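You operate a simulated robot arm through the tools that you are given. There is no shell and no other tool.

You are at the controls of a simulated robot arm. One attempt, no reset.

## Task
Switch the small spectrometer on and send a focused beam through the blue frame.
Fine: frame in the plate's middle row, focus dial to 7 sq, shutter slider open last.

It is judged by the outcome, as a careful person would: the job done as asked, and still so three seconds after it is handed in. It fails if anything else is knocked over, pushed out of place, dropped, spilled or broken.

## Robot
A 7-joint arm with a two-finger parallel gripper, fixed in place. Base frame: the origin is at the foot of the arm, x ahead of it, y to its left, z up; the work surface is at about z = 0.76. Readings come in m, degrees, newtons and seconds.
Its first joint turns from -149.0 to 149.0 degrees. Payload 3.43 kg.
The TCP is the grasp point between the finger pads, 0.03 m short of the fingertips. In the tool frame z runs along the fingers and y along their closing line. The gripper opens to 0.094 m. The fingers are 0.028 m wide and 0.01 m thick; the gripper's body (0.05 by 0.096 m) begins 0.055 m behind the TCP.
Orientation is that of the tool frame in the base frame, as [roll, pitch, yaw] about the fixed x, y, z axes, in that order (R = Rz(yaw) Ry(pitch) Rx(roll)). With the fingers straight down and closing along the base's y, the tool's x points along the base's -x, its y along +y and its z along -z.

## Interface
- The arm moves only by the tool send_rows. Its argument "commands" is a list of rows, each a list of 7 numbers: the shift along the base's x, y, z in cm, then the turn, a rotation vector about the base's x, y, z in degrees, then the opening in per cent of the stroke, from 0 (shut) to 100 (fully open). In form: [[dx, dy, dz, ax, ay, az, jaw], ...]. A call has 1 to 20 rows; each row is the pose to reach, as a shift and turn from the pose commanded when the call began. Each row takes 0.2 s and may step no farther than 0.05 m and 8.6 degrees from the row before; otherwise, or with a gripper value out of range, the whole call is refused. Where a pose cannot be reached the arm comes as near as it can. A force on the tool above 40 N (or 10 N above the force at the start of the call, whichever is more), or a blocked arm, ends the call early, and 0.2 s more pass. Each finger travels about 0.045 m/s and halts on what it meets, pressing with about 43 N; the grip force reading is that of the motor and also rises with nothing between the fingers. The clock runs only during rows and for 0.2 s after the last one: add rows that repeat a pose to give the fingers time. The reply holds the time, the measured pose of the TCP, the force on the tool along the base axes, the opening and the grip force, in the units named above and with some noise, with the torque about the TCP (base axes, N m) and any sound that the robot's microphone picked up.
- Cameras (640 x 400 px; columns grow to the right, rows downward): "scene" is fixed at [0.218, -0.6509, 1.5554]; the picture's right is [0.75, -0.66, 0.00], its down [-0.33, -0.38, -0.86] and it looks along [0.57, 0.65, -0.51] (base axes); focal length 359 px, centre (320, 200). "wrist" rides on the gripper at [0.076, 0.014, -0.103] in the tool frame; the picture's right is [-0.18, 0.98, 0.00], its down [-0.75, -0.14, -0.64] and it looks along [-0.63, -0.12, 0.77] (tool axes); focal length 243 px, centre (320, 200). There is no depth. A picture from a camera that has moved, and an enlarged one, comes with that camera's place and axes in the base frame and with its lens.
- get_image(camera): a new picture of that camera. No time passes.
- close_up(camera, box): a new picture of the part [left, top, right, bottom] of that camera's present view, enlarged. No time passes.
- job_done(): hands the job in; it is judged then, once.

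Places have to be worked out from the pictures, the camera data and where the tool is seen. Open the gripper and draw the arm clear of the work before you hand the job in, unless the task says otherwise.

The tools are called after "Request:" as a command line: name --pt "numbers of a row" for each row, then --argument value for the rest, lists and objects as JSON in quotes. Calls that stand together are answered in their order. send_rows: Moves the arm, as the interface text tells. Its arguments: {"type":"object","properties":{"commands":{"type":"array","items":{"type":"array","items":{"type":"number"}}}},"required":["commands"]} The other tools are called the same way: get_image (camera) takes a picture; close_up (camera, box) takes an enlarged picture of a part of a camera's view; job_done () hands the job in.

At the start:

```text
time_s: 0.0
position: [0.479, 0.5666, 1.1309]
tcp_rot: [180.0, 0.1, -179.9]
ft_force: [0.9, 0.3, -0.2]
wrist_torque: [0.01, -0.02, 0.01]
finger_gap: 0.0941
grasp_force: 0.0
```

scene: 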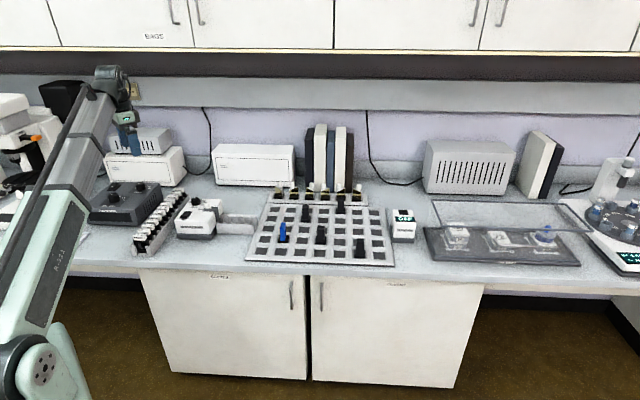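
wrist: 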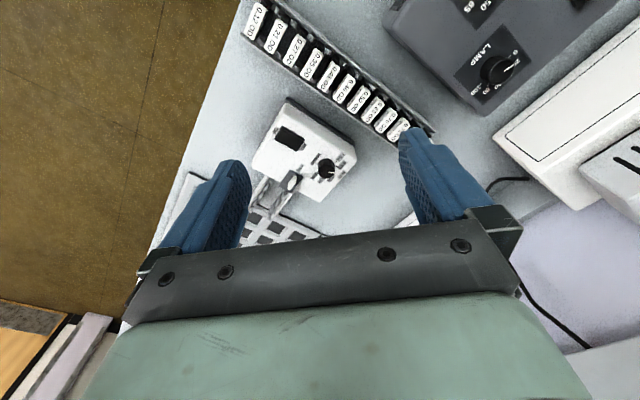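

I'll start by looking closely at the plate, the white instrument next to it, and the dials before moving anything.

Request:
close_up --camera "scene" --box '[230, 170, 430, 275]'

Request:
close_up --camera "scene" --box '[80, 170, 270, 270]'

Request:
close_up --camera "wrist" --box '[160, 80, 400, 250]'

Request:
close_up --camera "scene" --box '[400, 190, 640, 290]'

```text
3.20 times, centred on (330, 222) of scene
camera zoom: at [0.218, -0.6509, 1.5554], right [0.75, -0.66, 0.0], down [-0.33, -0.38, -0.86], along [0.57, 0.65, -0.51], focal length 1150 px, centre (288, 128)
```

zoom: 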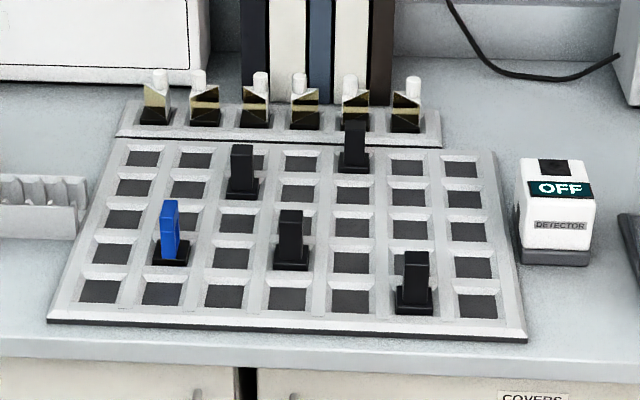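

```text
3.37 times, centred on (175, 220) of scene
camera zoom: at [0.218, -0.6509, 1.5554], right [0.75, -0.66, 0.0], down [-0.33, -0.38, -0.86], along [0.57, 0.65, -0.51], focal length 1211 px, centre (808, 133)
```

zoom: 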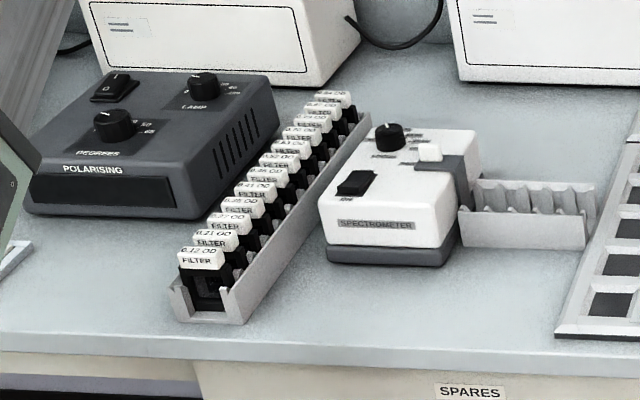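

```text
2.35 times, centred on (280, 165) of wrist
camera zoom: at [0.4043, 0.5812, 1.2342], right [0.18, 0.98, 0.0], down [0.75, -0.14, 0.64], along [0.63, -0.12, -0.77], focal length 571 px, centre (414, 282)
```

zoom: 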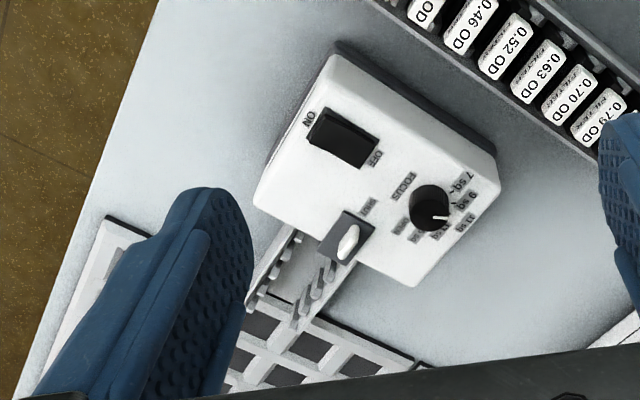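

```text
2.67 times, centred on (520, 240) of scene
camera zoom: at [0.218, -0.6509, 1.5554], right [0.75, -0.66, 0.0], down [-0.33, -0.38, -0.86], along [0.57, 0.65, -0.51], focal length 958 px, centre (-213, 93)
```

zoom: 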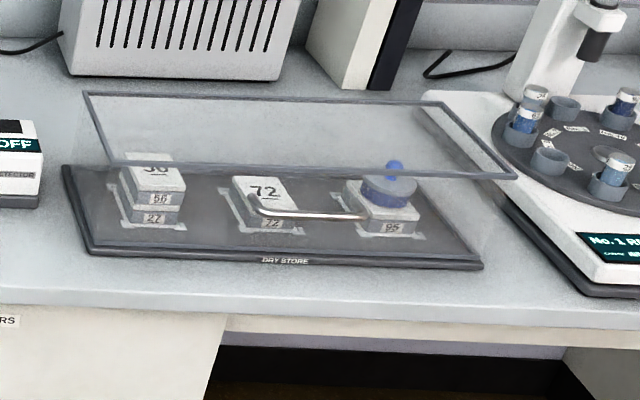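

The plate's middle row looks free, and the blue frame sits one row in front of it, near the left. I'll zoom in tighter on the spectrometer's controls, the blue frame and the detector.

Request:
close_up --camera "wrist" --box '[240, 90, 370, 215]'

Request:
close_up --camera "scene" --box '[170, 192, 234, 244]'

Request:
close_up --camera "scene" --box '[255, 205, 335, 268]'

Request:
close_up --camera "scene" --box '[380, 195, 430, 260]'

```text
3.20 times, centred on (305, 152) of wrist
camera zoom: at [0.4043, 0.5812, 1.2342], right [0.18, 0.98, 0.0], down [0.75, -0.14, 0.64], along [0.63, -0.12, -0.77], focal length 776 px, centre (368, 352)
```

zoom: 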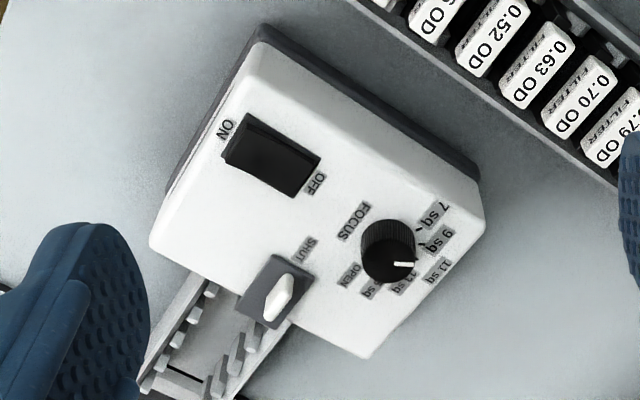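

```text
7.69 times, centred on (202, 218) of scene
camera zoom: at [0.218, -0.6509, 1.5554], right [0.75, -0.66, 0.0], down [-0.33, -0.38, -0.86], along [0.57, 0.65, -0.51], focal length 2765 px, centre (1228, 62)
```

zoom: 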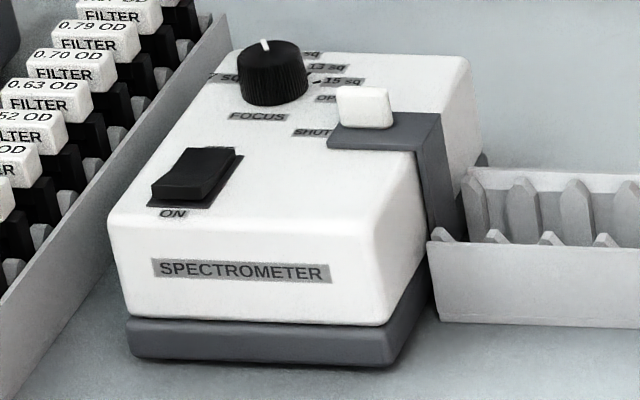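

```text
6.35 times, centred on (295, 236) of scene
camera zoom: at [0.218, -0.6509, 1.5554], right [0.75, -0.66, 0.0], down [-0.33, -0.38, -0.86], along [0.57, 0.65, -0.51], focal length 2282 px, centre (479, -32)
```

zoom: 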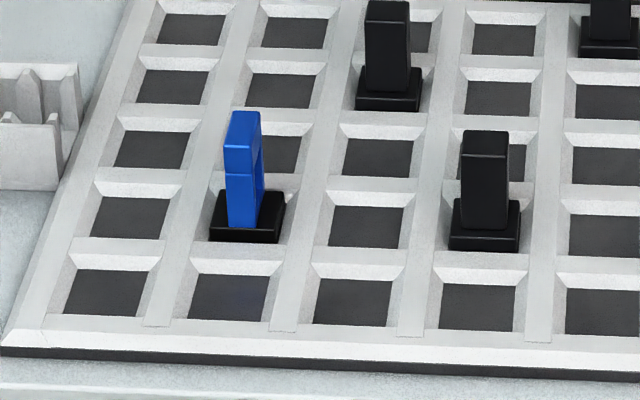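

```text
6.15 times, centred on (405, 228) of scene
camera zoom: at [0.218, -0.6509, 1.5554], right [0.75, -0.66, 0.0], down [-0.33, -0.38, -0.86], along [0.57, 0.65, -0.51], focal length 2212 px, centre (-203, 31)
```

zoom: 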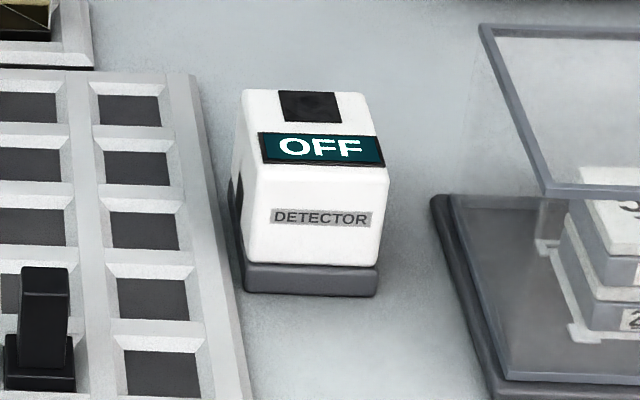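

The spectrometer's rocker has ON toward the counter front. Its dial pointer is near 11 sq, and the slider bracket is beside SHUT. I judge the box to be around (0.61, 0.51), so I'll swing the wrist camera closer with the tool turned 45° to match the counter.

Request:
send_rows --pt "-0.2 -2.6 -1.6 0 0 7.5 100" --pt "-0.4 -5.2 -3.2 0 0 15 100" --pt "-0.6 -7.8 -4.8 0 0 22.5 80" --pt "-0.8 -10.4 -6.4 0 0 30 60" --pt "-1.0 -13 -8 0 0 37.5 40" --pt "-1.2 -15.4 -9.4 0 0 45 20" --pt "-1.2 -15.4 -9.4 0 0 45 0" --pt "-1.2 -15.4 -9.4 0 0 45 0" --pt "-1.2 -15.4 -9.4 0 0 45 0"

```text
time_s: 2.0
position: [0.4677, 0.4106, 1.0365]
tcp_rot: [-180.0, 0.1, -134.9]
ft_force: [0.7, 0.2, -0.7]
wrist_torque: [0.03, 0.02, 0.03]
finger_gap: 0.0002
grasp_force: 33.1
```

The arm has reached the viewing pose with the fingers shut. Next I'll look through the wrist camera.

Request:
get_image --camera "wrist"

Request:
get_image --camera "scene"

```text
taken
camera wrist: at [0.4049, 0.3666, 1.1386], right [-0.57, 0.82, 0.0], down [0.63, 0.43, 0.64], along [0.53, 0.36, -0.77], focal length 243 px, centre (320, 200)
```

wrist: 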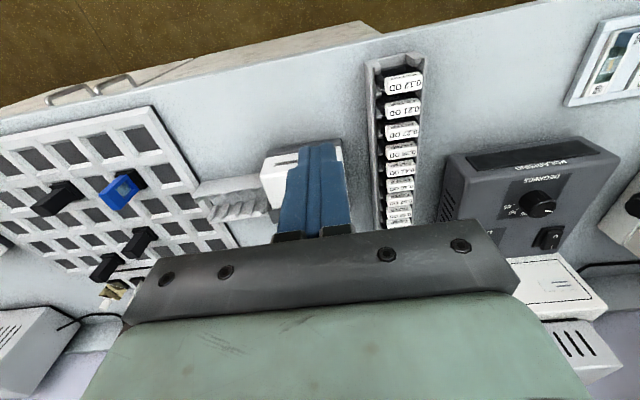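

```text
taken
```

scene: 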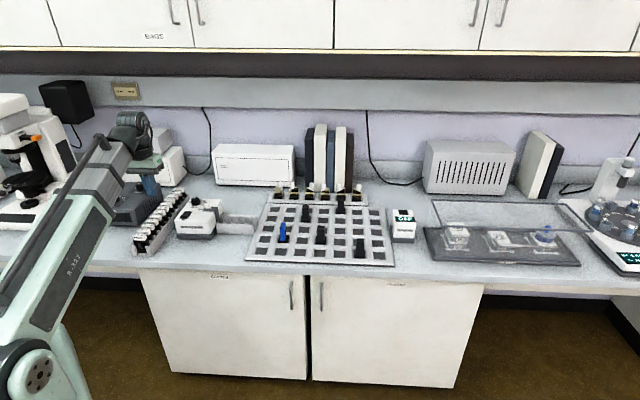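

The gripper hides the spectrometer from here. I'll shift toward the right and back of the counter so both the box and the plate show beside the fingers.

Request:
send_rows --pt "3.5 -1 -1 0 0 0 0" --pt "7 -2.5 -2 0 0 0 0" --pt "11 -4 -3 0 0 0 0" --pt "13 -5 -4 0 0 0 0" --pt "13 -5 -4 0 0 0 0"

Request:
get_image --camera "wrist"

```text
time_s: 3.2
position: [0.5977, 0.3603, 0.9984]
tcp_rot: [-180.0, 0.1, -134.9]
ft_force: [-0.8, -0.1, 0.2]
wrist_torque: [-0.01, -0.01, -0.02]
finger_gap: 0.0001
grasp_force: 32.4
```

```text
taken
camera wrist: at [0.5353, 0.3168, 1.1007], right [-0.57, 0.82, 0.0], down [0.63, 0.43, 0.64], along [0.53, 0.36, -0.77], focal length 243 px, centre (320, 200)
```

wrist: 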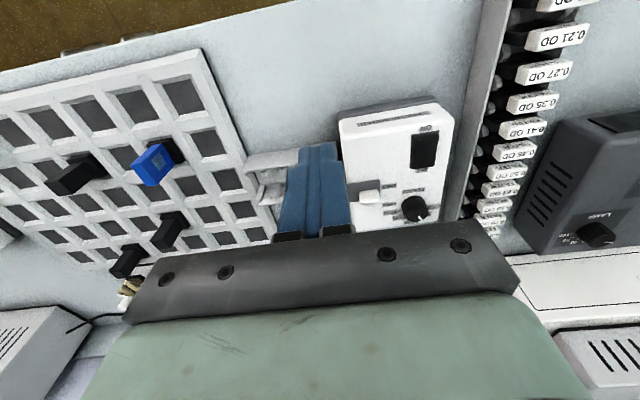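

Good view now. I'll zoom in on the spectrometer and the blue frame from here.

Request:
close_up --camera "wrist" --box '[330, 90, 480, 240]'

Request:
close_up --camera "wrist" --box '[90, 60, 290, 260]'

Request:
close_up --camera "wrist" --box '[345, 165, 455, 235]'

Request:
close_up --camera "wrist" --box '[110, 110, 230, 210]'

```text
2.67 times, centred on (405, 165) of wrist
camera zoom: at [0.5353, 0.3168, 1.1007], right [-0.57, 0.82, 0.0], down [0.63, 0.43, 0.64], along [0.53, 0.36, -0.77], focal length 647 px, centre (93, 293)
```

zoom: 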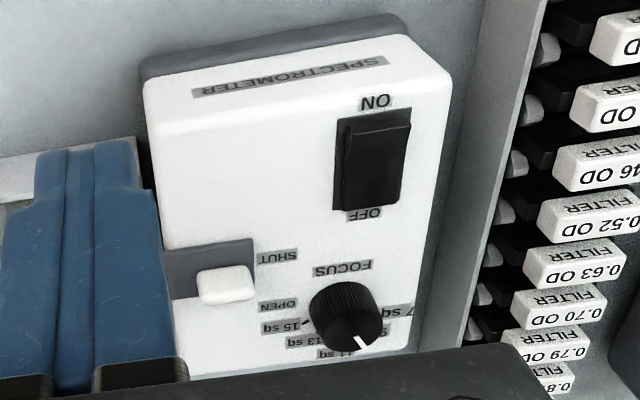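

```text
2.00 times, centred on (190, 160) of wrist
camera zoom: at [0.5353, 0.3168, 1.1007], right [-0.57, 0.82, 0.0], down [0.63, 0.43, 0.64], along [0.53, 0.36, -0.77], focal length 485 px, centre (580, 280)
```

zoom: 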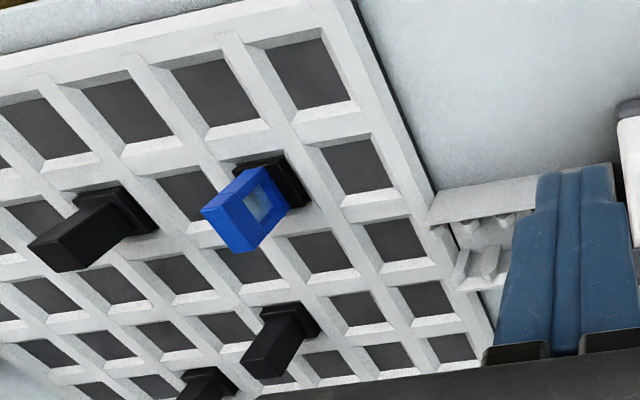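

```text
5.71 times, centred on (400, 200) of wrist
camera zoom: at [0.5353, 0.3168, 1.1007], right [-0.57, 0.82, 0.0], down [0.63, 0.43, 0.64], along [0.53, 0.36, -0.77], focal length 1386 px, centre (-137, 200)
```

zoom: 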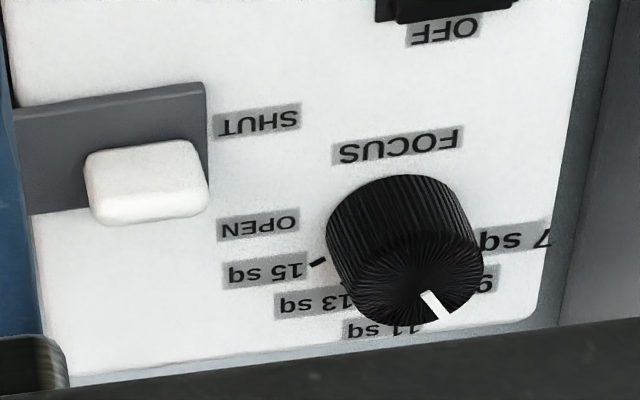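

```text
4.00 times, centred on (170, 160) of wrist
camera zoom: at [0.5353, 0.3168, 1.1007], right [-0.57, 0.82, 0.0], down [0.63, 0.43, 0.64], along [0.53, 0.36, -0.77], focal length 970 px, centre (920, 360)
```

zoom: 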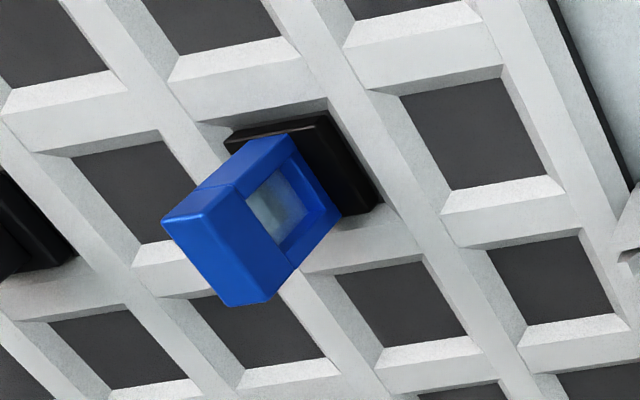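

The pointer sits roughly 30° left of straight back, which looks like 9 sq, and the box top works out at z ≈ 0.843. I'll zoom in further on the dial and blue frame to pin down the geometry.

Request:
close_up --camera "wrist" --box '[385, 185, 435, 225]'

Request:
close_up --camera "wrist" --box '[125, 130, 190, 195]'

Request:
close_up --camera "scene" --box '[264, 215, 304, 250]'

Request:
close_up --camera "scene" --box '[184, 192, 224, 222]'

```text
10.00 times, centred on (410, 205) of wrist
camera zoom: at [0.5353, 0.3168, 1.1007], right [-0.57, 0.82, 0.0], down [0.63, 0.43, 0.64], along [0.53, 0.36, -0.77], focal length 2426 px, centre (-580, 150)
```

zoom: 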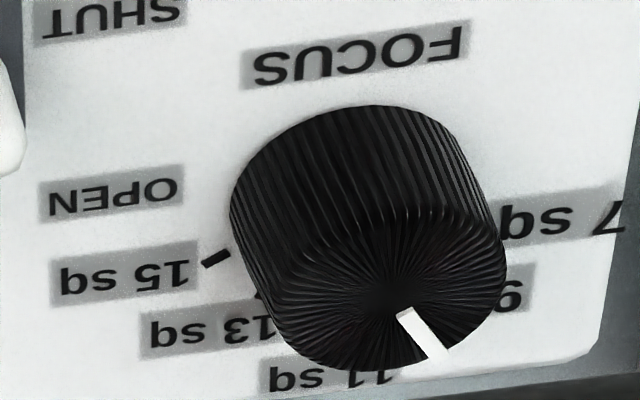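

```text
6.15 times, centred on (158, 162) of wrist
camera zoom: at [0.5353, 0.3168, 1.1007], right [-0.57, 0.82, 0.0], down [0.63, 0.43, 0.64], along [0.53, 0.36, -0.77], focal length 1493 px, centre (1320, 431)
```

zoom: 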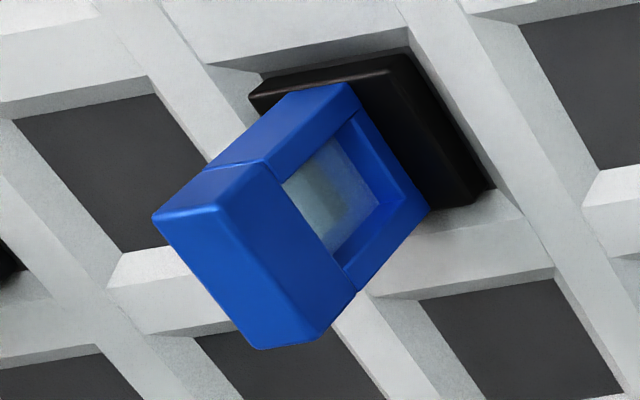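

```text
11.43 times, centred on (284, 232) of scene
camera zoom: at [0.218, -0.6509, 1.5554], right [0.75, -0.66, 0.0], down [-0.33, -0.38, -0.86], along [0.57, 0.65, -0.51], focal length 4108 px, centre (731, -171)
```

zoom: 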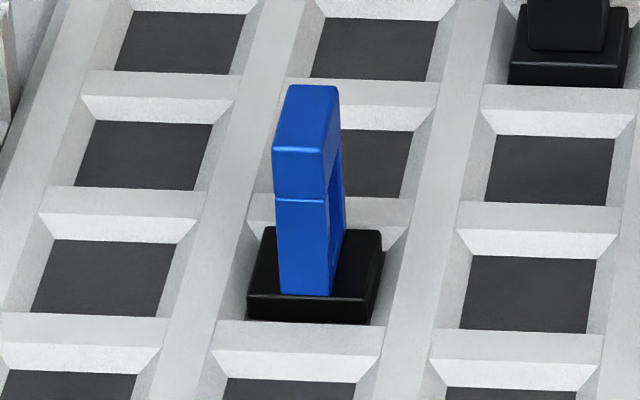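

```text
13.33 times, centred on (204, 207) of scene
camera zoom: at [0.218, -0.6509, 1.5554], right [0.75, -0.66, 0.0], down [-0.33, -0.38, -0.86], along [0.57, 0.65, -0.51], focal length 4792 px, centre (1867, 107)
```

zoom: 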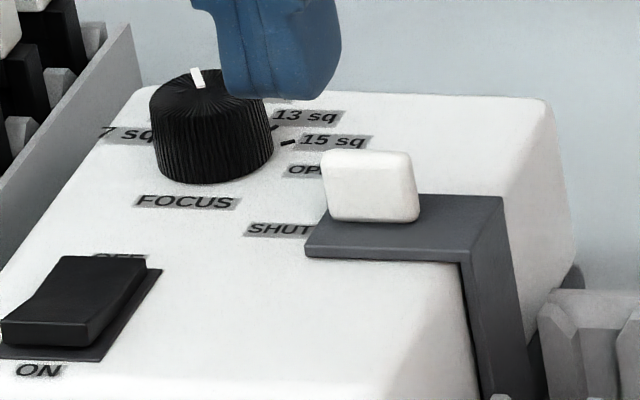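

From these views I estimate:
- Dial: centre (0.645, 0.549), top at 0.864, scale in 30° steps with the pointer at 9 sq.
- Rocker: centre about (0.579, 0.496), with the ON half toward the front.

I'll bring the closed fingers above the ON half and look again before pressing.

Request:
send_rows --pt "-1 4 -1.5 0 0 0 0" --pt "-2 8 -3 0 0 0 0" --pt "-3.06 12.04 -5 0 0 0 0" --pt "-3.06 12.04 -7.5 0 0 0 0" --pt "-3.06 12.04 -9.2 0 0 0 0" --pt "-3.06 12.04 -9.2 0 0 0 0" --pt "-3.06 12.04 -9.2 0 0 0 0"

Request:
get_image --camera "wrist"

Request:
close_up --camera "scene" --box '[160, 170, 240, 245]'

```text
time_s: 4.8
position: [0.5671, 0.4809, 0.9074]
tcp_rot: [179.9, 0.1, -134.9]
ft_force: [-0.1, -0.8, 0.5]
wrist_torque: [-0.04, -0.02, 0.0]
finger_gap: 0.0
grasp_force: 33.0
```

```text
taken
camera wrist: at [0.5043, 0.4366, 1.0088], right [-0.57, 0.82, 0.0], down [0.63, 0.43, 0.64], along [0.53, 0.36, -0.77], focal length 243 px, centre (320, 200)
```

wrist: 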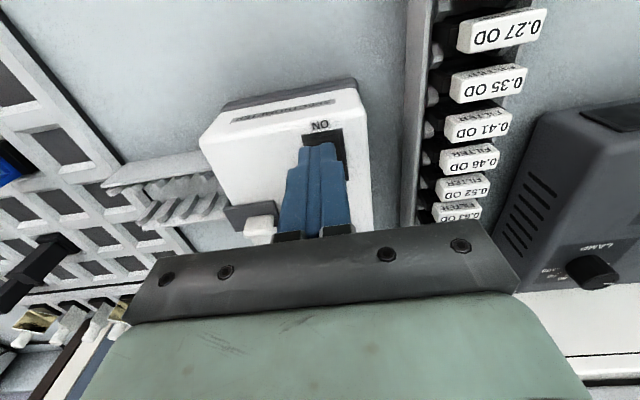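

```text
5.33 times, centred on (200, 208) of scene
camera zoom: at [0.218, -0.6509, 1.5554], right [0.75, -0.66, 0.0], down [-0.33, -0.38, -0.86], along [0.57, 0.65, -0.51], focal length 1917 px, centre (960, 160)
```

zoom: 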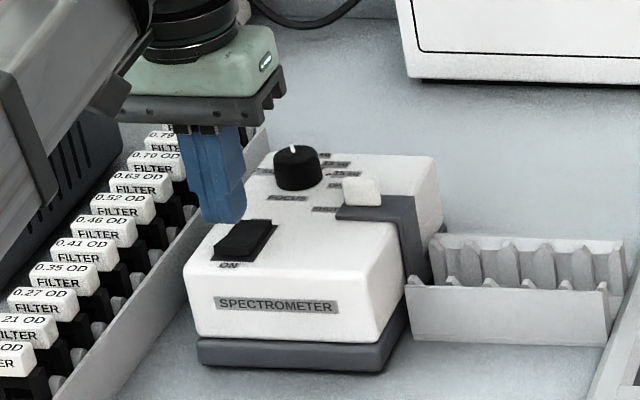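

The fingers are over the ON end of the rocker according to the wrist view. I'll zoom in to check alignment before pressing.

Request:
close_up --camera "wrist" --box '[270, 100, 370, 200]'

Request:
close_up --camera "scene" --box '[180, 195, 215, 225]'

```text
4.00 times, centred on (320, 150) of wrist
camera zoom: at [0.5043, 0.4366, 1.0088], right [-0.57, 0.82, 0.0], down [0.63, 0.43, 0.64], along [0.53, 0.36, -0.77], focal length 970 px, centre (320, 400)
```

zoom: 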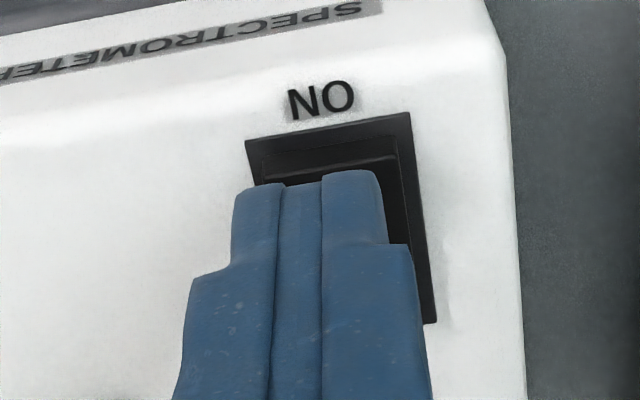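

```text
13.33 times, centred on (198, 210) of scene
camera zoom: at [0.218, -0.6509, 1.5554], right [0.75, -0.66, 0.0], down [-0.33, -0.38, -0.86], along [0.57, 0.65, -0.51], focal length 4792 px, centre (1953, 67)
```

zoom: 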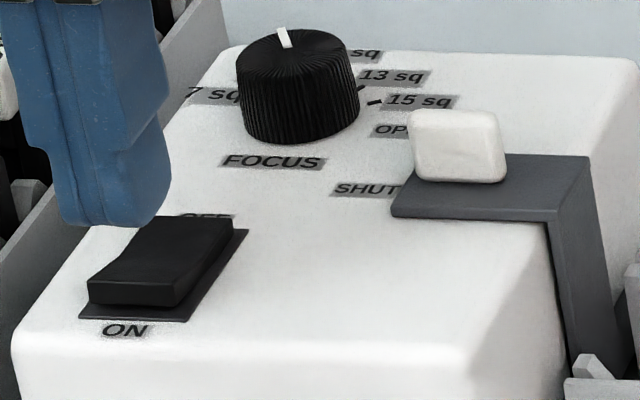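

The tip lands right at the rocker's ON edge, so I'll shift about 6 mm toward the back. Then I'll lower slowly in small steps to press the ON half.

Request:
send_rows --pt "0.32 0.52 -0.5 0 0 0 0" --pt "0.32 0.52 -1.2 0 0 0 0" --pt "0.32 0.52 -1.8 0 0 0 0" --pt "0.32 0.52 -2.1 0 0 0 0" --pt "0.32 0.52 -2.3 0 0 0 0" --pt "0.32 0.52 -2.5 0 0 0 0" --pt "0.32 0.52 -2.6 0 0 0 0" --pt "0.32 0.52 -2.7 0 0 0 0" --pt "0.32 0.52 -2.8 0 0 0 0"

Request:
close_up --camera "wrist" --box '[270, 100, 370, 200]'

Request:
close_up --camera "scene" --box '[180, 195, 215, 225]'

```text
time_s: 6.2
position: [0.5703, 0.4851, 0.8829]
tcp_rot: [179.9, 0.3, -134.9]
ft_force: [-5.7, -2.7, 14.8]
wrist_torque: [-0.02, 0.03, -0.01]
finger_gap: 0.0001
grasp_force: 33.2
stopped in row 7: the force on the tool passed its limit at 45 N (the readings are from after the stop); the commanded pose is now the measured one
```

```text
4.00 times, centred on (320, 150) of wrist
camera zoom: at [0.5072, 0.4432, 0.9858], right [-0.57, 0.82, 0.0], down [0.63, 0.43, 0.65], along [0.53, 0.37, -0.76], focal length 970 px, centre (320, 400)
```

zoom: 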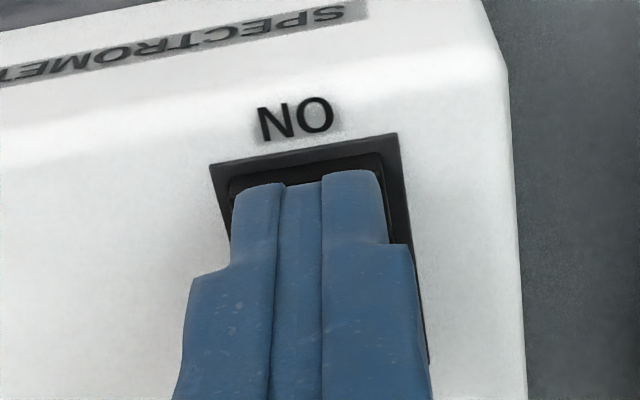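

```text
13.33 times, centred on (198, 210) of scene
camera zoom: at [0.218, -0.6509, 1.5554], right [0.75, -0.66, 0.0], down [-0.33, -0.38, -0.86], along [0.57, 0.65, -0.51], focal length 4792 px, centre (1953, 67)
```

zoom: 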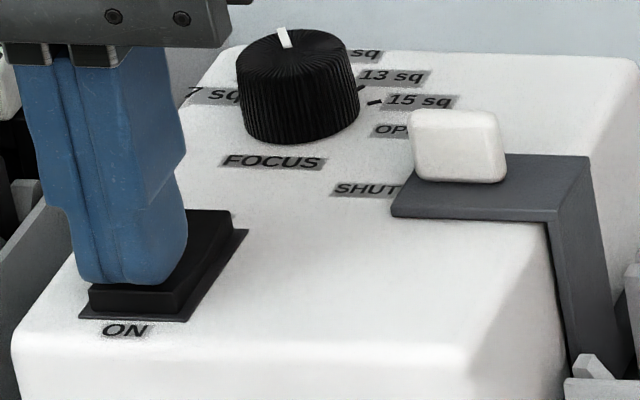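

The press stopped at 45 N with the tip around z 0.853. I'll lift off and move toward the back so the rocker's state is visible.

Request:
send_rows --pt "0 0 1 0 0 0 0" --pt "0 0 3 0 0 0 0" --pt "2 0 5 0 0 0 0" --pt "5 -2 7 0 0 0 0" --pt "6 -3 7 0 0 0 0"

Request:
close_up --camera "scene" --box '[180, 195, 215, 225]'

Request:
get_image --camera "wrist"

```text
time_s: 7.4
position: [0.632, 0.4577, 0.9511]
tcp_rot: [-180.0, 0.3, -134.8]
ft_force: [0.2, -0.6, -0.1]
wrist_torque: [-0.01, -0.02, 0.03]
finger_gap: 0.0002
grasp_force: 33.2
```

```text
13.33 times, centred on (198, 210) of scene
camera zoom: at [0.218, -0.6509, 1.5554], right [0.75, -0.66, 0.0], down [-0.33, -0.38, -0.86], along [0.57, 0.65, -0.51], focal length 4792 px, centre (1953, 67)
```

zoom: 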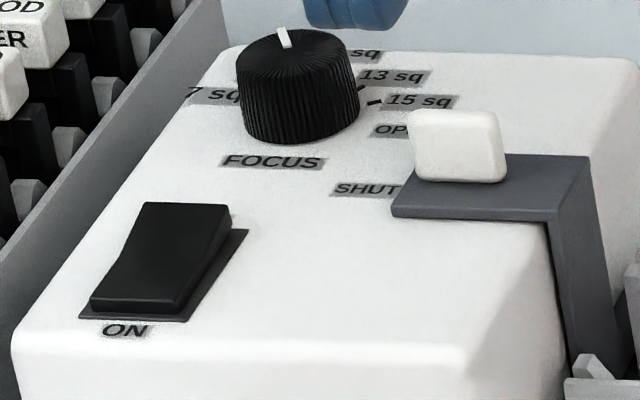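

```text
taken
camera wrist: at [0.5696, 0.4127, 1.0539], right [-0.57, 0.82, 0.0], down [0.63, 0.43, 0.65], along [0.53, 0.37, -0.76], focal length 243 px, centre (320, 200)
```

wrist: 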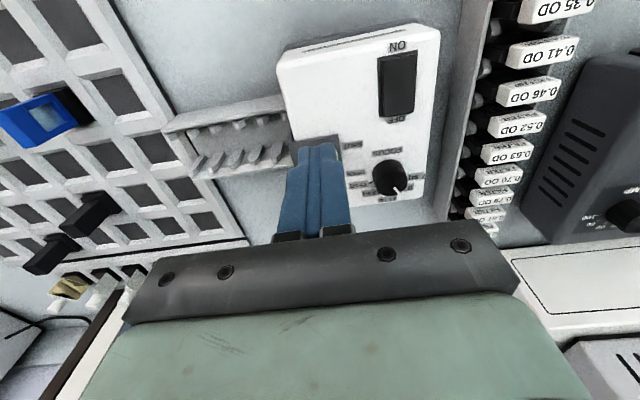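

The rocker's ON end now looks low and its OFF end raised, so it seems to have flipped. I'll check this from the wrist side, along with the detector display.

Request:
close_up --camera "wrist" --box '[340, 30, 450, 140]'

Request:
close_up --camera "scene" --box '[380, 200, 430, 250]'

Request:
close_up --camera "wrist" --box '[340, 130, 430, 210]'

```text
3.64 times, centred on (395, 85) of wrist
camera zoom: at [0.5696, 0.4127, 1.0539], right [-0.57, 0.82, 0.0], down [0.63, 0.43, 0.65], along [0.53, 0.37, -0.76], focal length 882 px, centre (47, 618)
```

zoom: 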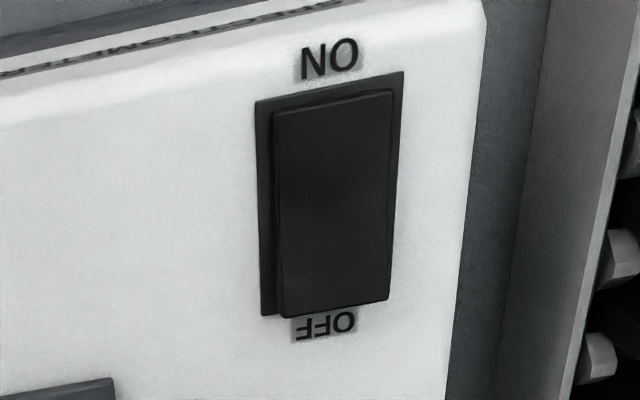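

```text
8.00 times, centred on (405, 225) of scene
camera zoom: at [0.218, -0.6509, 1.5554], right [0.75, -0.66, 0.0], down [-0.33, -0.38, -0.86], along [0.57, 0.65, -0.51], focal length 2876 px, centre (-360, 0)
```

zoom: 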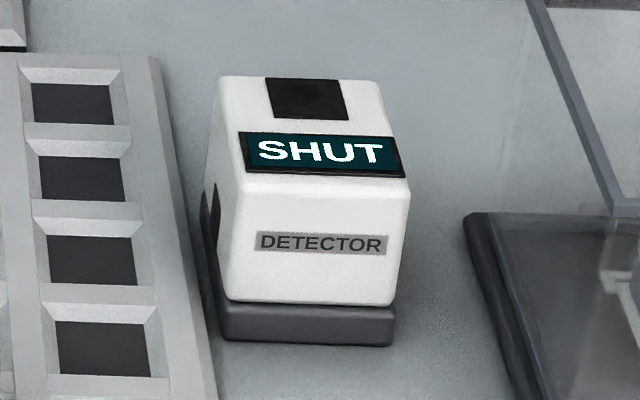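

```text
5.00 times, centred on (385, 170) of wrist
camera zoom: at [0.5696, 0.4127, 1.0539], right [-0.57, 0.82, 0.0], down [0.63, 0.43, 0.65], along [0.53, 0.37, -0.76], focal length 1213 px, centre (-5, 350)
```

zoom: 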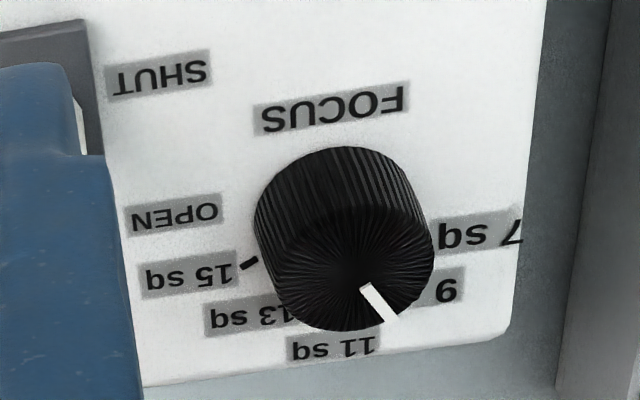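

The detector now reads SHUT, which confirms the spectrometer is on. Next is the blue frame, so I'll open the fingers part way and travel above it at a safe height.

Request:
send_rows --pt "2 -3.5 1 0 0 0 20" --pt "5 -7 1 0 0 0 40" --pt "8 -10.5 1 0 0 0 50" --pt "11 -14 1 0 0 0 50" --pt "14 -17.5 1 0 0 0 50" --pt "17 -21 1 0 0 0 50" --pt "18 -23 1 0 0 0 50" --pt "18 -23 1 0 0 0 50" --pt "18 -23 1 0 0 0 50"

Request:
get_image --camera "wrist"

Request:
close_up --camera "wrist" --box '[240, 80, 400, 240]'

Request:
close_up --camera "scene" --box '[230, 170, 350, 260]'

```text
time_s: 9.4
position: [0.8124, 0.2297, 0.9636]
tcp_rot: [180.0, 0.3, -134.9]
ft_force: [0.3, -0.1, -0.4]
wrist_torque: [0.05, -0.02, -0.01]
finger_gap: 0.047
grasp_force: 0.1
```

```text
taken
camera wrist: at [0.7493, 0.1857, 1.0655], right [-0.57, 0.82, 0.0], down [0.63, 0.43, 0.65], along [0.53, 0.37, -0.76], focal length 243 px, centre (320, 200)
```

wrist: 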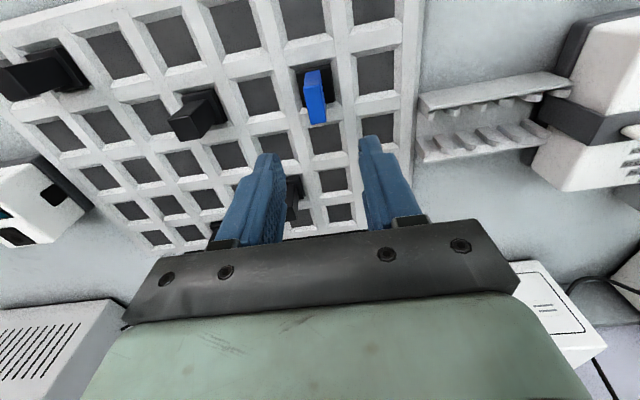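

```text
2.50 times, centred on (320, 160) of wrist
camera zoom: at [0.7493, 0.1857, 1.0655], right [-0.57, 0.82, 0.0], down [0.63, 0.43, 0.65], along [0.53, 0.37, -0.76], focal length 606 px, centre (320, 300)
```

zoom: 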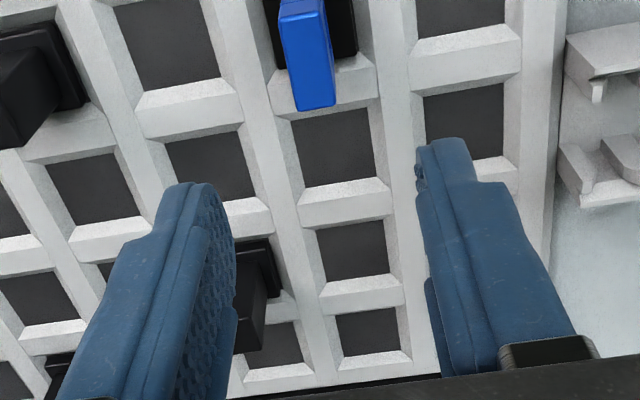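

```text
4.44 times, centred on (290, 215) of scene
camera zoom: at [0.218, -0.6509, 1.5554], right [0.75, -0.66, 0.0], down [-0.33, -0.38, -0.86], along [0.57, 0.65, -0.51], focal length 1598 px, centre (453, 133)
```

zoom: 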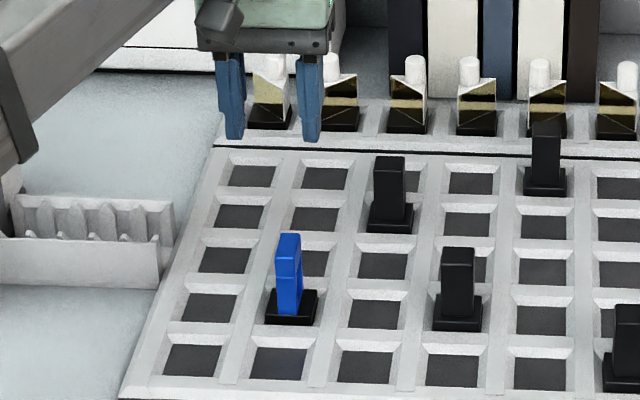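

I can see the frame ahead of the fingers on its row. I'll zoom in on it from here to place its top face precisely.

Request:
close_up --camera "wrist" --box '[270, 50, 370, 150]'

Request:
close_up --camera "wrist" --box '[120, 0, 440, 200]'

```text
4.00 times, centred on (320, 100) of wrist
camera zoom: at [0.7493, 0.1857, 1.0655], right [-0.57, 0.82, 0.0], down [0.63, 0.43, 0.65], along [0.53, 0.37, -0.76], focal length 970 px, centre (320, 600)
```

zoom: 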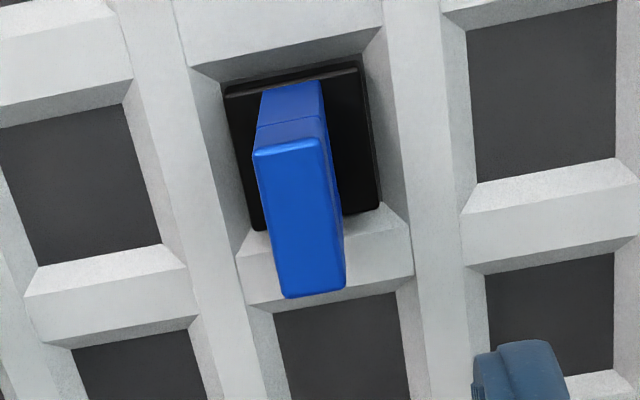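

```text
2.00 times, centred on (280, 100) of wrist
camera zoom: at [0.7493, 0.1857, 1.0655], right [-0.57, 0.82, 0.0], down [0.63, 0.43, 0.65], along [0.53, 0.37, -0.76], focal length 485 px, centre (400, 400)
```

zoom: 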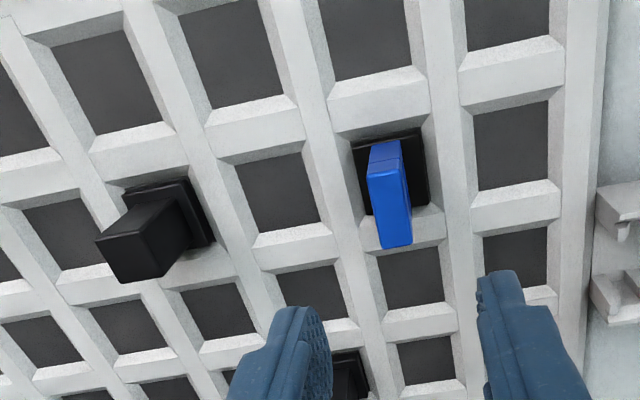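

Two views agree that the frame's top is centred at (0.817, 0.227, 0.831) and square to the plate. The pocket pitch is about 0.068 m, so the target pocket (middle row, same column) is at about (0.865, 0.275). I'll line up over the frame and descend to just above it.

Request:
send_rows --pt "0.46 -0.25 -2.5 0 0 0 50" --pt "0.46 -0.25 -5 0 0 0 50" --pt "0.46 -0.25 -7.5 0 0 0 50" --pt "0.46 -0.25 -9 0 0 0 50" --pt "0.46 -0.25 -9 0 0 0 50"

Request:
close_up --camera "wrist" --box '[240, 80, 400, 240]'

Request:
close_up --camera "scene" --box '[254, 190, 314, 250]'

```text
time_s: 10.6
position: [0.8175, 0.2256, 0.8724]
tcp_rot: [179.9, 0.4, -134.9]
ft_force: [0.2, 0.4, -0.2]
wrist_torque: [-0.03, -0.01, -0.02]
finger_gap: 0.0471
grasp_force: 0.1
```

```text
2.50 times, centred on (320, 160) of wrist
camera zoom: at [0.7533, 0.1814, 0.9746], right [-0.57, 0.82, 0.0], down [0.63, 0.43, 0.65], along [0.53, 0.37, -0.76], focal length 606 px, centre (320, 300)
```

zoom: 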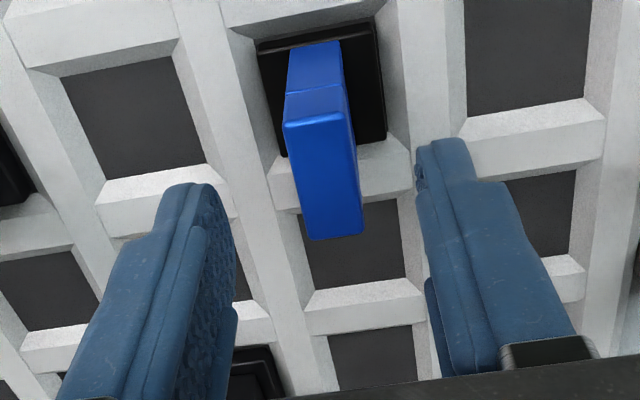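

```text
6.67 times, centred on (284, 220) of scene
camera zoom: at [0.218, -0.6509, 1.5554], right [0.75, -0.66, 0.0], down [-0.33, -0.38, -0.86], along [0.57, 0.65, -0.51], focal length 2396 px, centre (560, 67)
```

zoom: 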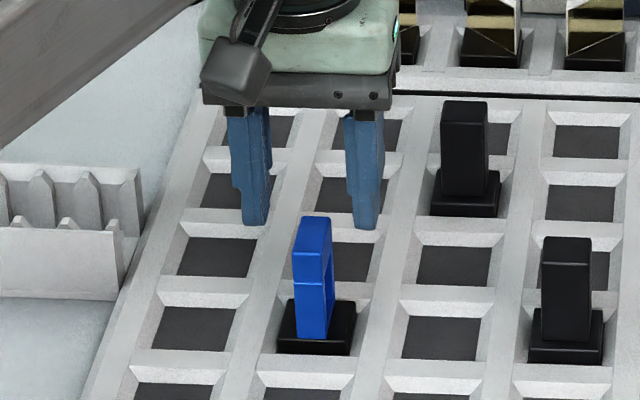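

The fingers straddle the frame, about 1.5 mm off centre. I'll correct that, lower until the tips are about 23 mm below the frame's top, and close gently on it.

Request:
send_rows --pt "-0.07 0.14 -1.2 0 0 0 50" --pt "-0.07 0.14 -2.4 0 0 0 50" --pt "-0.07 0.14 -3.4 0 0 0 50" --pt "-0.07 0.14 -3.4 0 0 0 50"

Request:
close_up --camera "wrist" --box '[240, 80, 400, 240]'

Request:
close_up --camera "scene" --box '[254, 190, 314, 250]'

```text
time_s: 11.6
position: [0.817, 0.2273, 0.8367]
tcp_rot: [180.0, 0.2, -135.0]
ft_force: [0.7, 0.3, 0.5]
wrist_torque: [-0.01, 0.01, -0.01]
finger_gap: 0.0469
grasp_force: 0.1
```

```text
2.50 times, centred on (320, 160) of wrist
camera zoom: at [0.7529, 0.1827, 0.9396], right [-0.57, 0.82, 0.0], down [0.63, 0.43, 0.65], along [0.53, 0.37, -0.76], focal length 606 px, centre (320, 300)
```

zoom: 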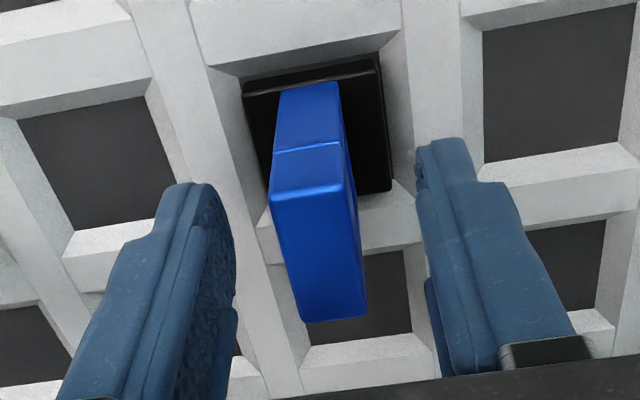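

```text
6.67 times, centred on (284, 220) of scene
camera zoom: at [0.218, -0.6509, 1.5554], right [0.75, -0.66, 0.0], down [-0.33, -0.38, -0.86], along [0.57, 0.65, -0.51], focal length 2396 px, centre (560, 67)
```

zoom: 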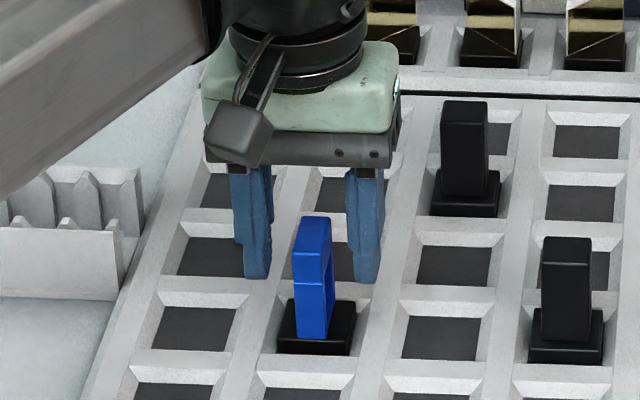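

The frame is centred between the fingers in both views, so I'll close on it.

Request:
send_rows --pt "0 0 0 0 0 0 35" --pt "0 0 0 0 0 0 20" --pt "0 0 0 0 0 0 8" --pt "0 0 0 0 0 0 0" --pt "0 0 0 0 0 0 0" --pt "0 0 0 0 0 0 0"

Request:
close_up --camera "wrist" --box '[240, 80, 400, 240]'

Request:
close_up --camera "scene" --box '[254, 190, 314, 250]'

```text
time_s: 13.0
position: [0.8164, 0.2264, 0.8385]
tcp_rot: [-180.0, 0.4, -134.9]
ft_force: [2.7, -0.2, 27.3]
wrist_torque: [-0.03, -0.02, -0.01]
finger_gap: 0.0153
grasp_force: 43.2
```

```text
2.50 times, centred on (320, 160) of wrist
camera zoom: at [0.7526, 0.1825, 0.9409], right [-0.57, 0.82, 0.0], down [0.63, 0.43, 0.65], along [0.53, 0.37, -0.76], focal length 606 px, centre (320, 300)
```

zoom: 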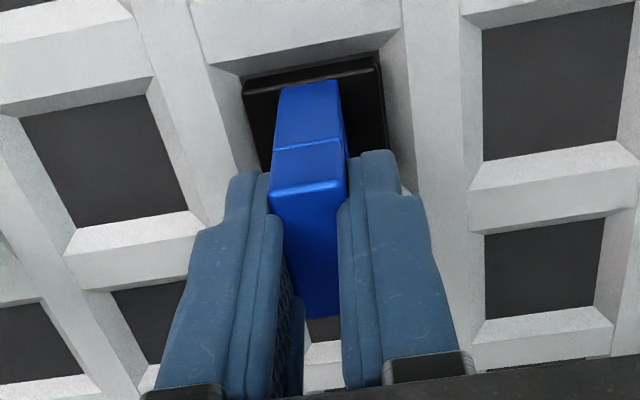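

```text
6.67 times, centred on (284, 220) of scene
camera zoom: at [0.218, -0.6509, 1.5554], right [0.75, -0.66, 0.0], down [-0.33, -0.38, -0.86], along [0.57, 0.65, -0.51], focal length 2396 px, centre (560, 67)
```

zoom: 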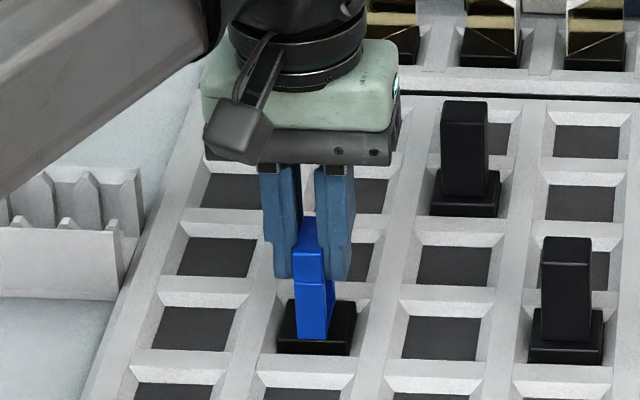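

It's gripped at a 15.3 mm gap with 43 N. I'll lift straight up about 5 cm and check that it comes cleanly.

Request:
send_rows --pt "0 0 0.5 0 0 0 0" --pt "0 0 1.2 0 0 0 0" --pt "0 0 2.2 0 0 0 0" --pt "0 0 3.6 0 0 0 0" --pt "0 0 5 0 0 0 0" --pt "0 0 5 0 0 0 0"

Request:
get_image --camera "wrist"

Request:
close_up --camera "scene" --box '[244, 180, 324, 255]'

```text
time_s: 14.4
position: [0.8149, 0.2282, 0.889]
tcp_rot: [179.9, 0.3, -134.9]
ft_force: [-0.4, -0.1, -0.1]
wrist_torque: [-0.01, -0.03, 0.0]
finger_gap: 0.0002
grasp_force: 33.0
```

```text
taken
camera wrist: at [0.752, 0.1839, 0.9914], right [-0.57, 0.82, 0.0], down [0.63, 0.43, 0.65], along [0.53, 0.37, -0.76], focal length 243 px, centre (320, 200)
```

wrist: 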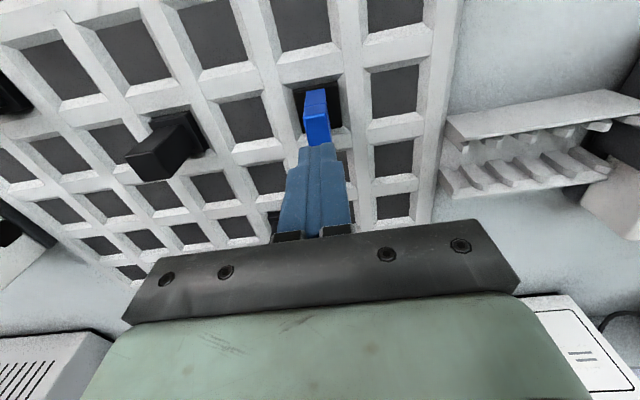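

```text
5.33 times, centred on (284, 218) of scene
camera zoom: at [0.218, -0.6509, 1.5554], right [0.75, -0.66, 0.0], down [-0.33, -0.38, -0.86], along [0.57, 0.65, -0.51], focal length 1917 px, centre (512, 107)
```

zoom: 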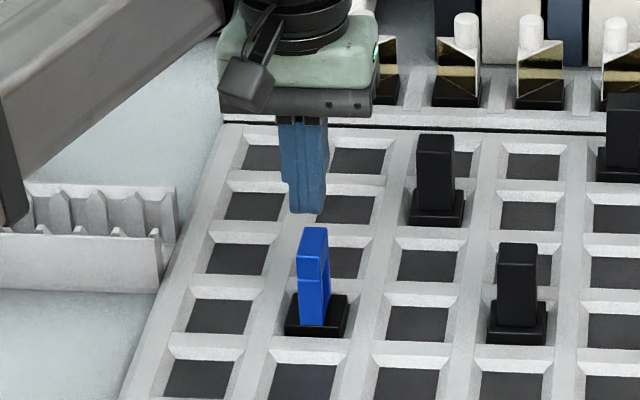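

The fingers slipped off; the frame is still seated in its pocket. The 27 N upward reaction suggests the tapered fingertips only bore on the frame's cap while the pads sat above it. I'll open and look at the frame again before taking a deeper grip.

Request:
send_rows --pt "0.1 -0.05 0 0 0 0 15" --pt "0.19 -0.11 0 -0.18 0.18 0 30" --pt "0.19 -0.11 0 -0.18 0.18 0 36" --pt "0.19 -0.11 0 -0.18 0.18 0 36" --pt "0.19 -0.11 0 -0.18 0.18 0 36"

Request:
close_up --camera "wrist" --box '[240, 60, 400, 220]'

Request:
close_up --camera "scene" --box '[264, 210, 304, 250]'

```text
time_s: 15.6
position: [0.8164, 0.2257, 0.8903]
tcp_rot: [179.9, 0.0, -134.9]
ft_force: [-0.4, 1.3, -0.5]
wrist_torque: [-0.02, 0.03, 0.0]
finger_gap: 0.0335
grasp_force: 0.0
```

```text
2.50 times, centred on (320, 140) of wrist
camera zoom: at [0.7537, 0.1827, 0.992], right [-0.57, 0.82, 0.0], down [0.63, 0.43, 0.64], along [0.53, 0.36, -0.77], focal length 606 px, centre (320, 350)
```

zoom: 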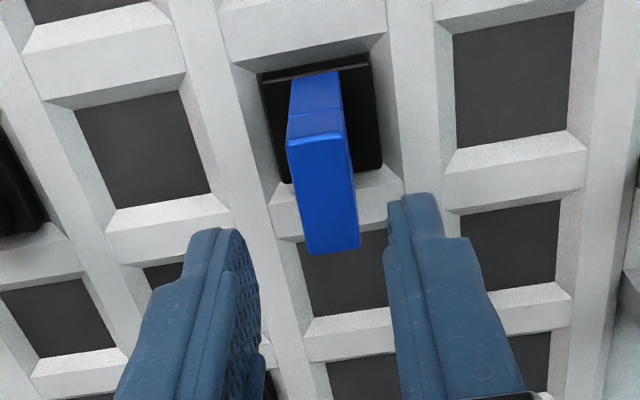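

```text
10.00 times, centred on (284, 230) of scene
camera zoom: at [0.218, -0.6509, 1.5554], right [0.75, -0.66, 0.0], down [-0.33, -0.38, -0.86], along [0.57, 0.65, -0.51], focal length 3594 px, centre (680, -100)
```

zoom: 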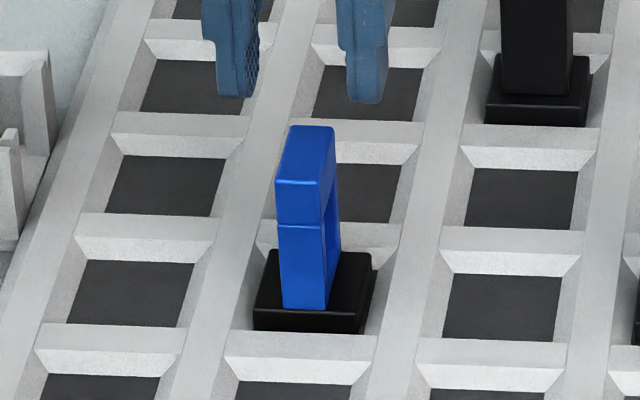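

The frame is still upright in its pocket. I'll correct by about 2 mm and descend deeper this time, with TCP at z ≈ 0.815 so the pads bear on the body and the tips stay just above the base.

Request:
send_rows --pt "-0.19 0.05 -2 0 0 0 36" --pt "-0.19 0.05 -4 0 0 0 36" --pt "-0.19 0.05 -5.5 0 0 0 36" --pt "-0.19 0.05 -6.3 0 0 0 36" --pt "-0.19 0.05 -6.9 0 0 0 36" --pt "-0.19 0.05 -7.3 0 0 0 36" --pt "-0.19 0.05 -7.3 0 0 0 36"

Request:
close_up --camera "wrist" --box '[240, 80, 400, 240]'

Request:
close_up --camera "scene" --box '[264, 210, 304, 250]'

```text
time_s: 17.2
position: [0.8157, 0.2278, 0.8157]
tcp_rot: [-179.9, 0.0, -134.9]
ft_force: [-0.7, 0.1, -0.2]
wrist_torque: [0.03, 0.0, 0.01]
finger_gap: 0.0336
grasp_force: 0.1
```

```text
2.50 times, centred on (320, 160) of wrist
camera zoom: at [0.7515, 0.1826, 0.9182], right [-0.57, 0.82, 0.0], down [0.63, 0.43, 0.64], along [0.53, 0.36, -0.77], focal length 606 px, centre (320, 300)
```

zoom: 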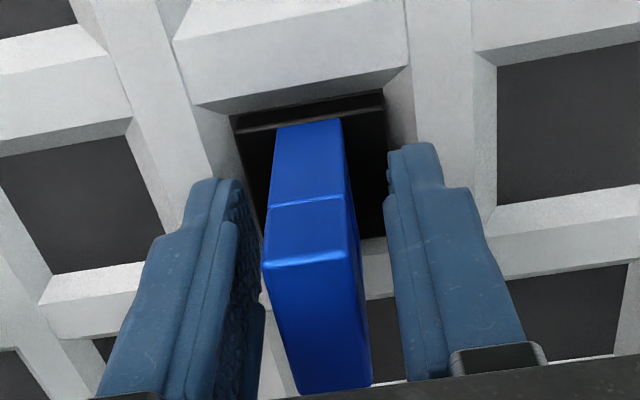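

```text
10.00 times, centred on (284, 230) of scene
camera zoom: at [0.218, -0.6509, 1.5554], right [0.75, -0.66, 0.0], down [-0.33, -0.38, -0.86], along [0.57, 0.65, -0.51], focal length 3594 px, centre (680, -100)
```

zoom: 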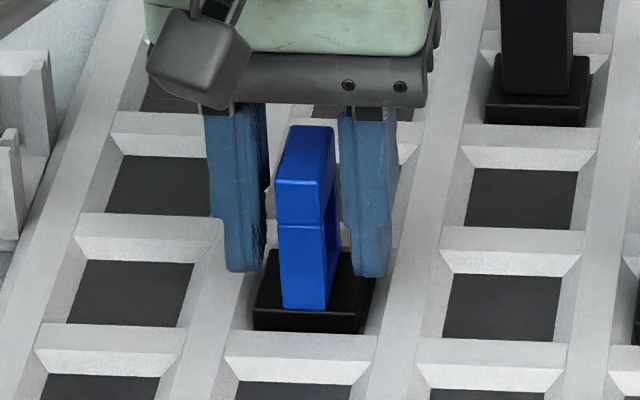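

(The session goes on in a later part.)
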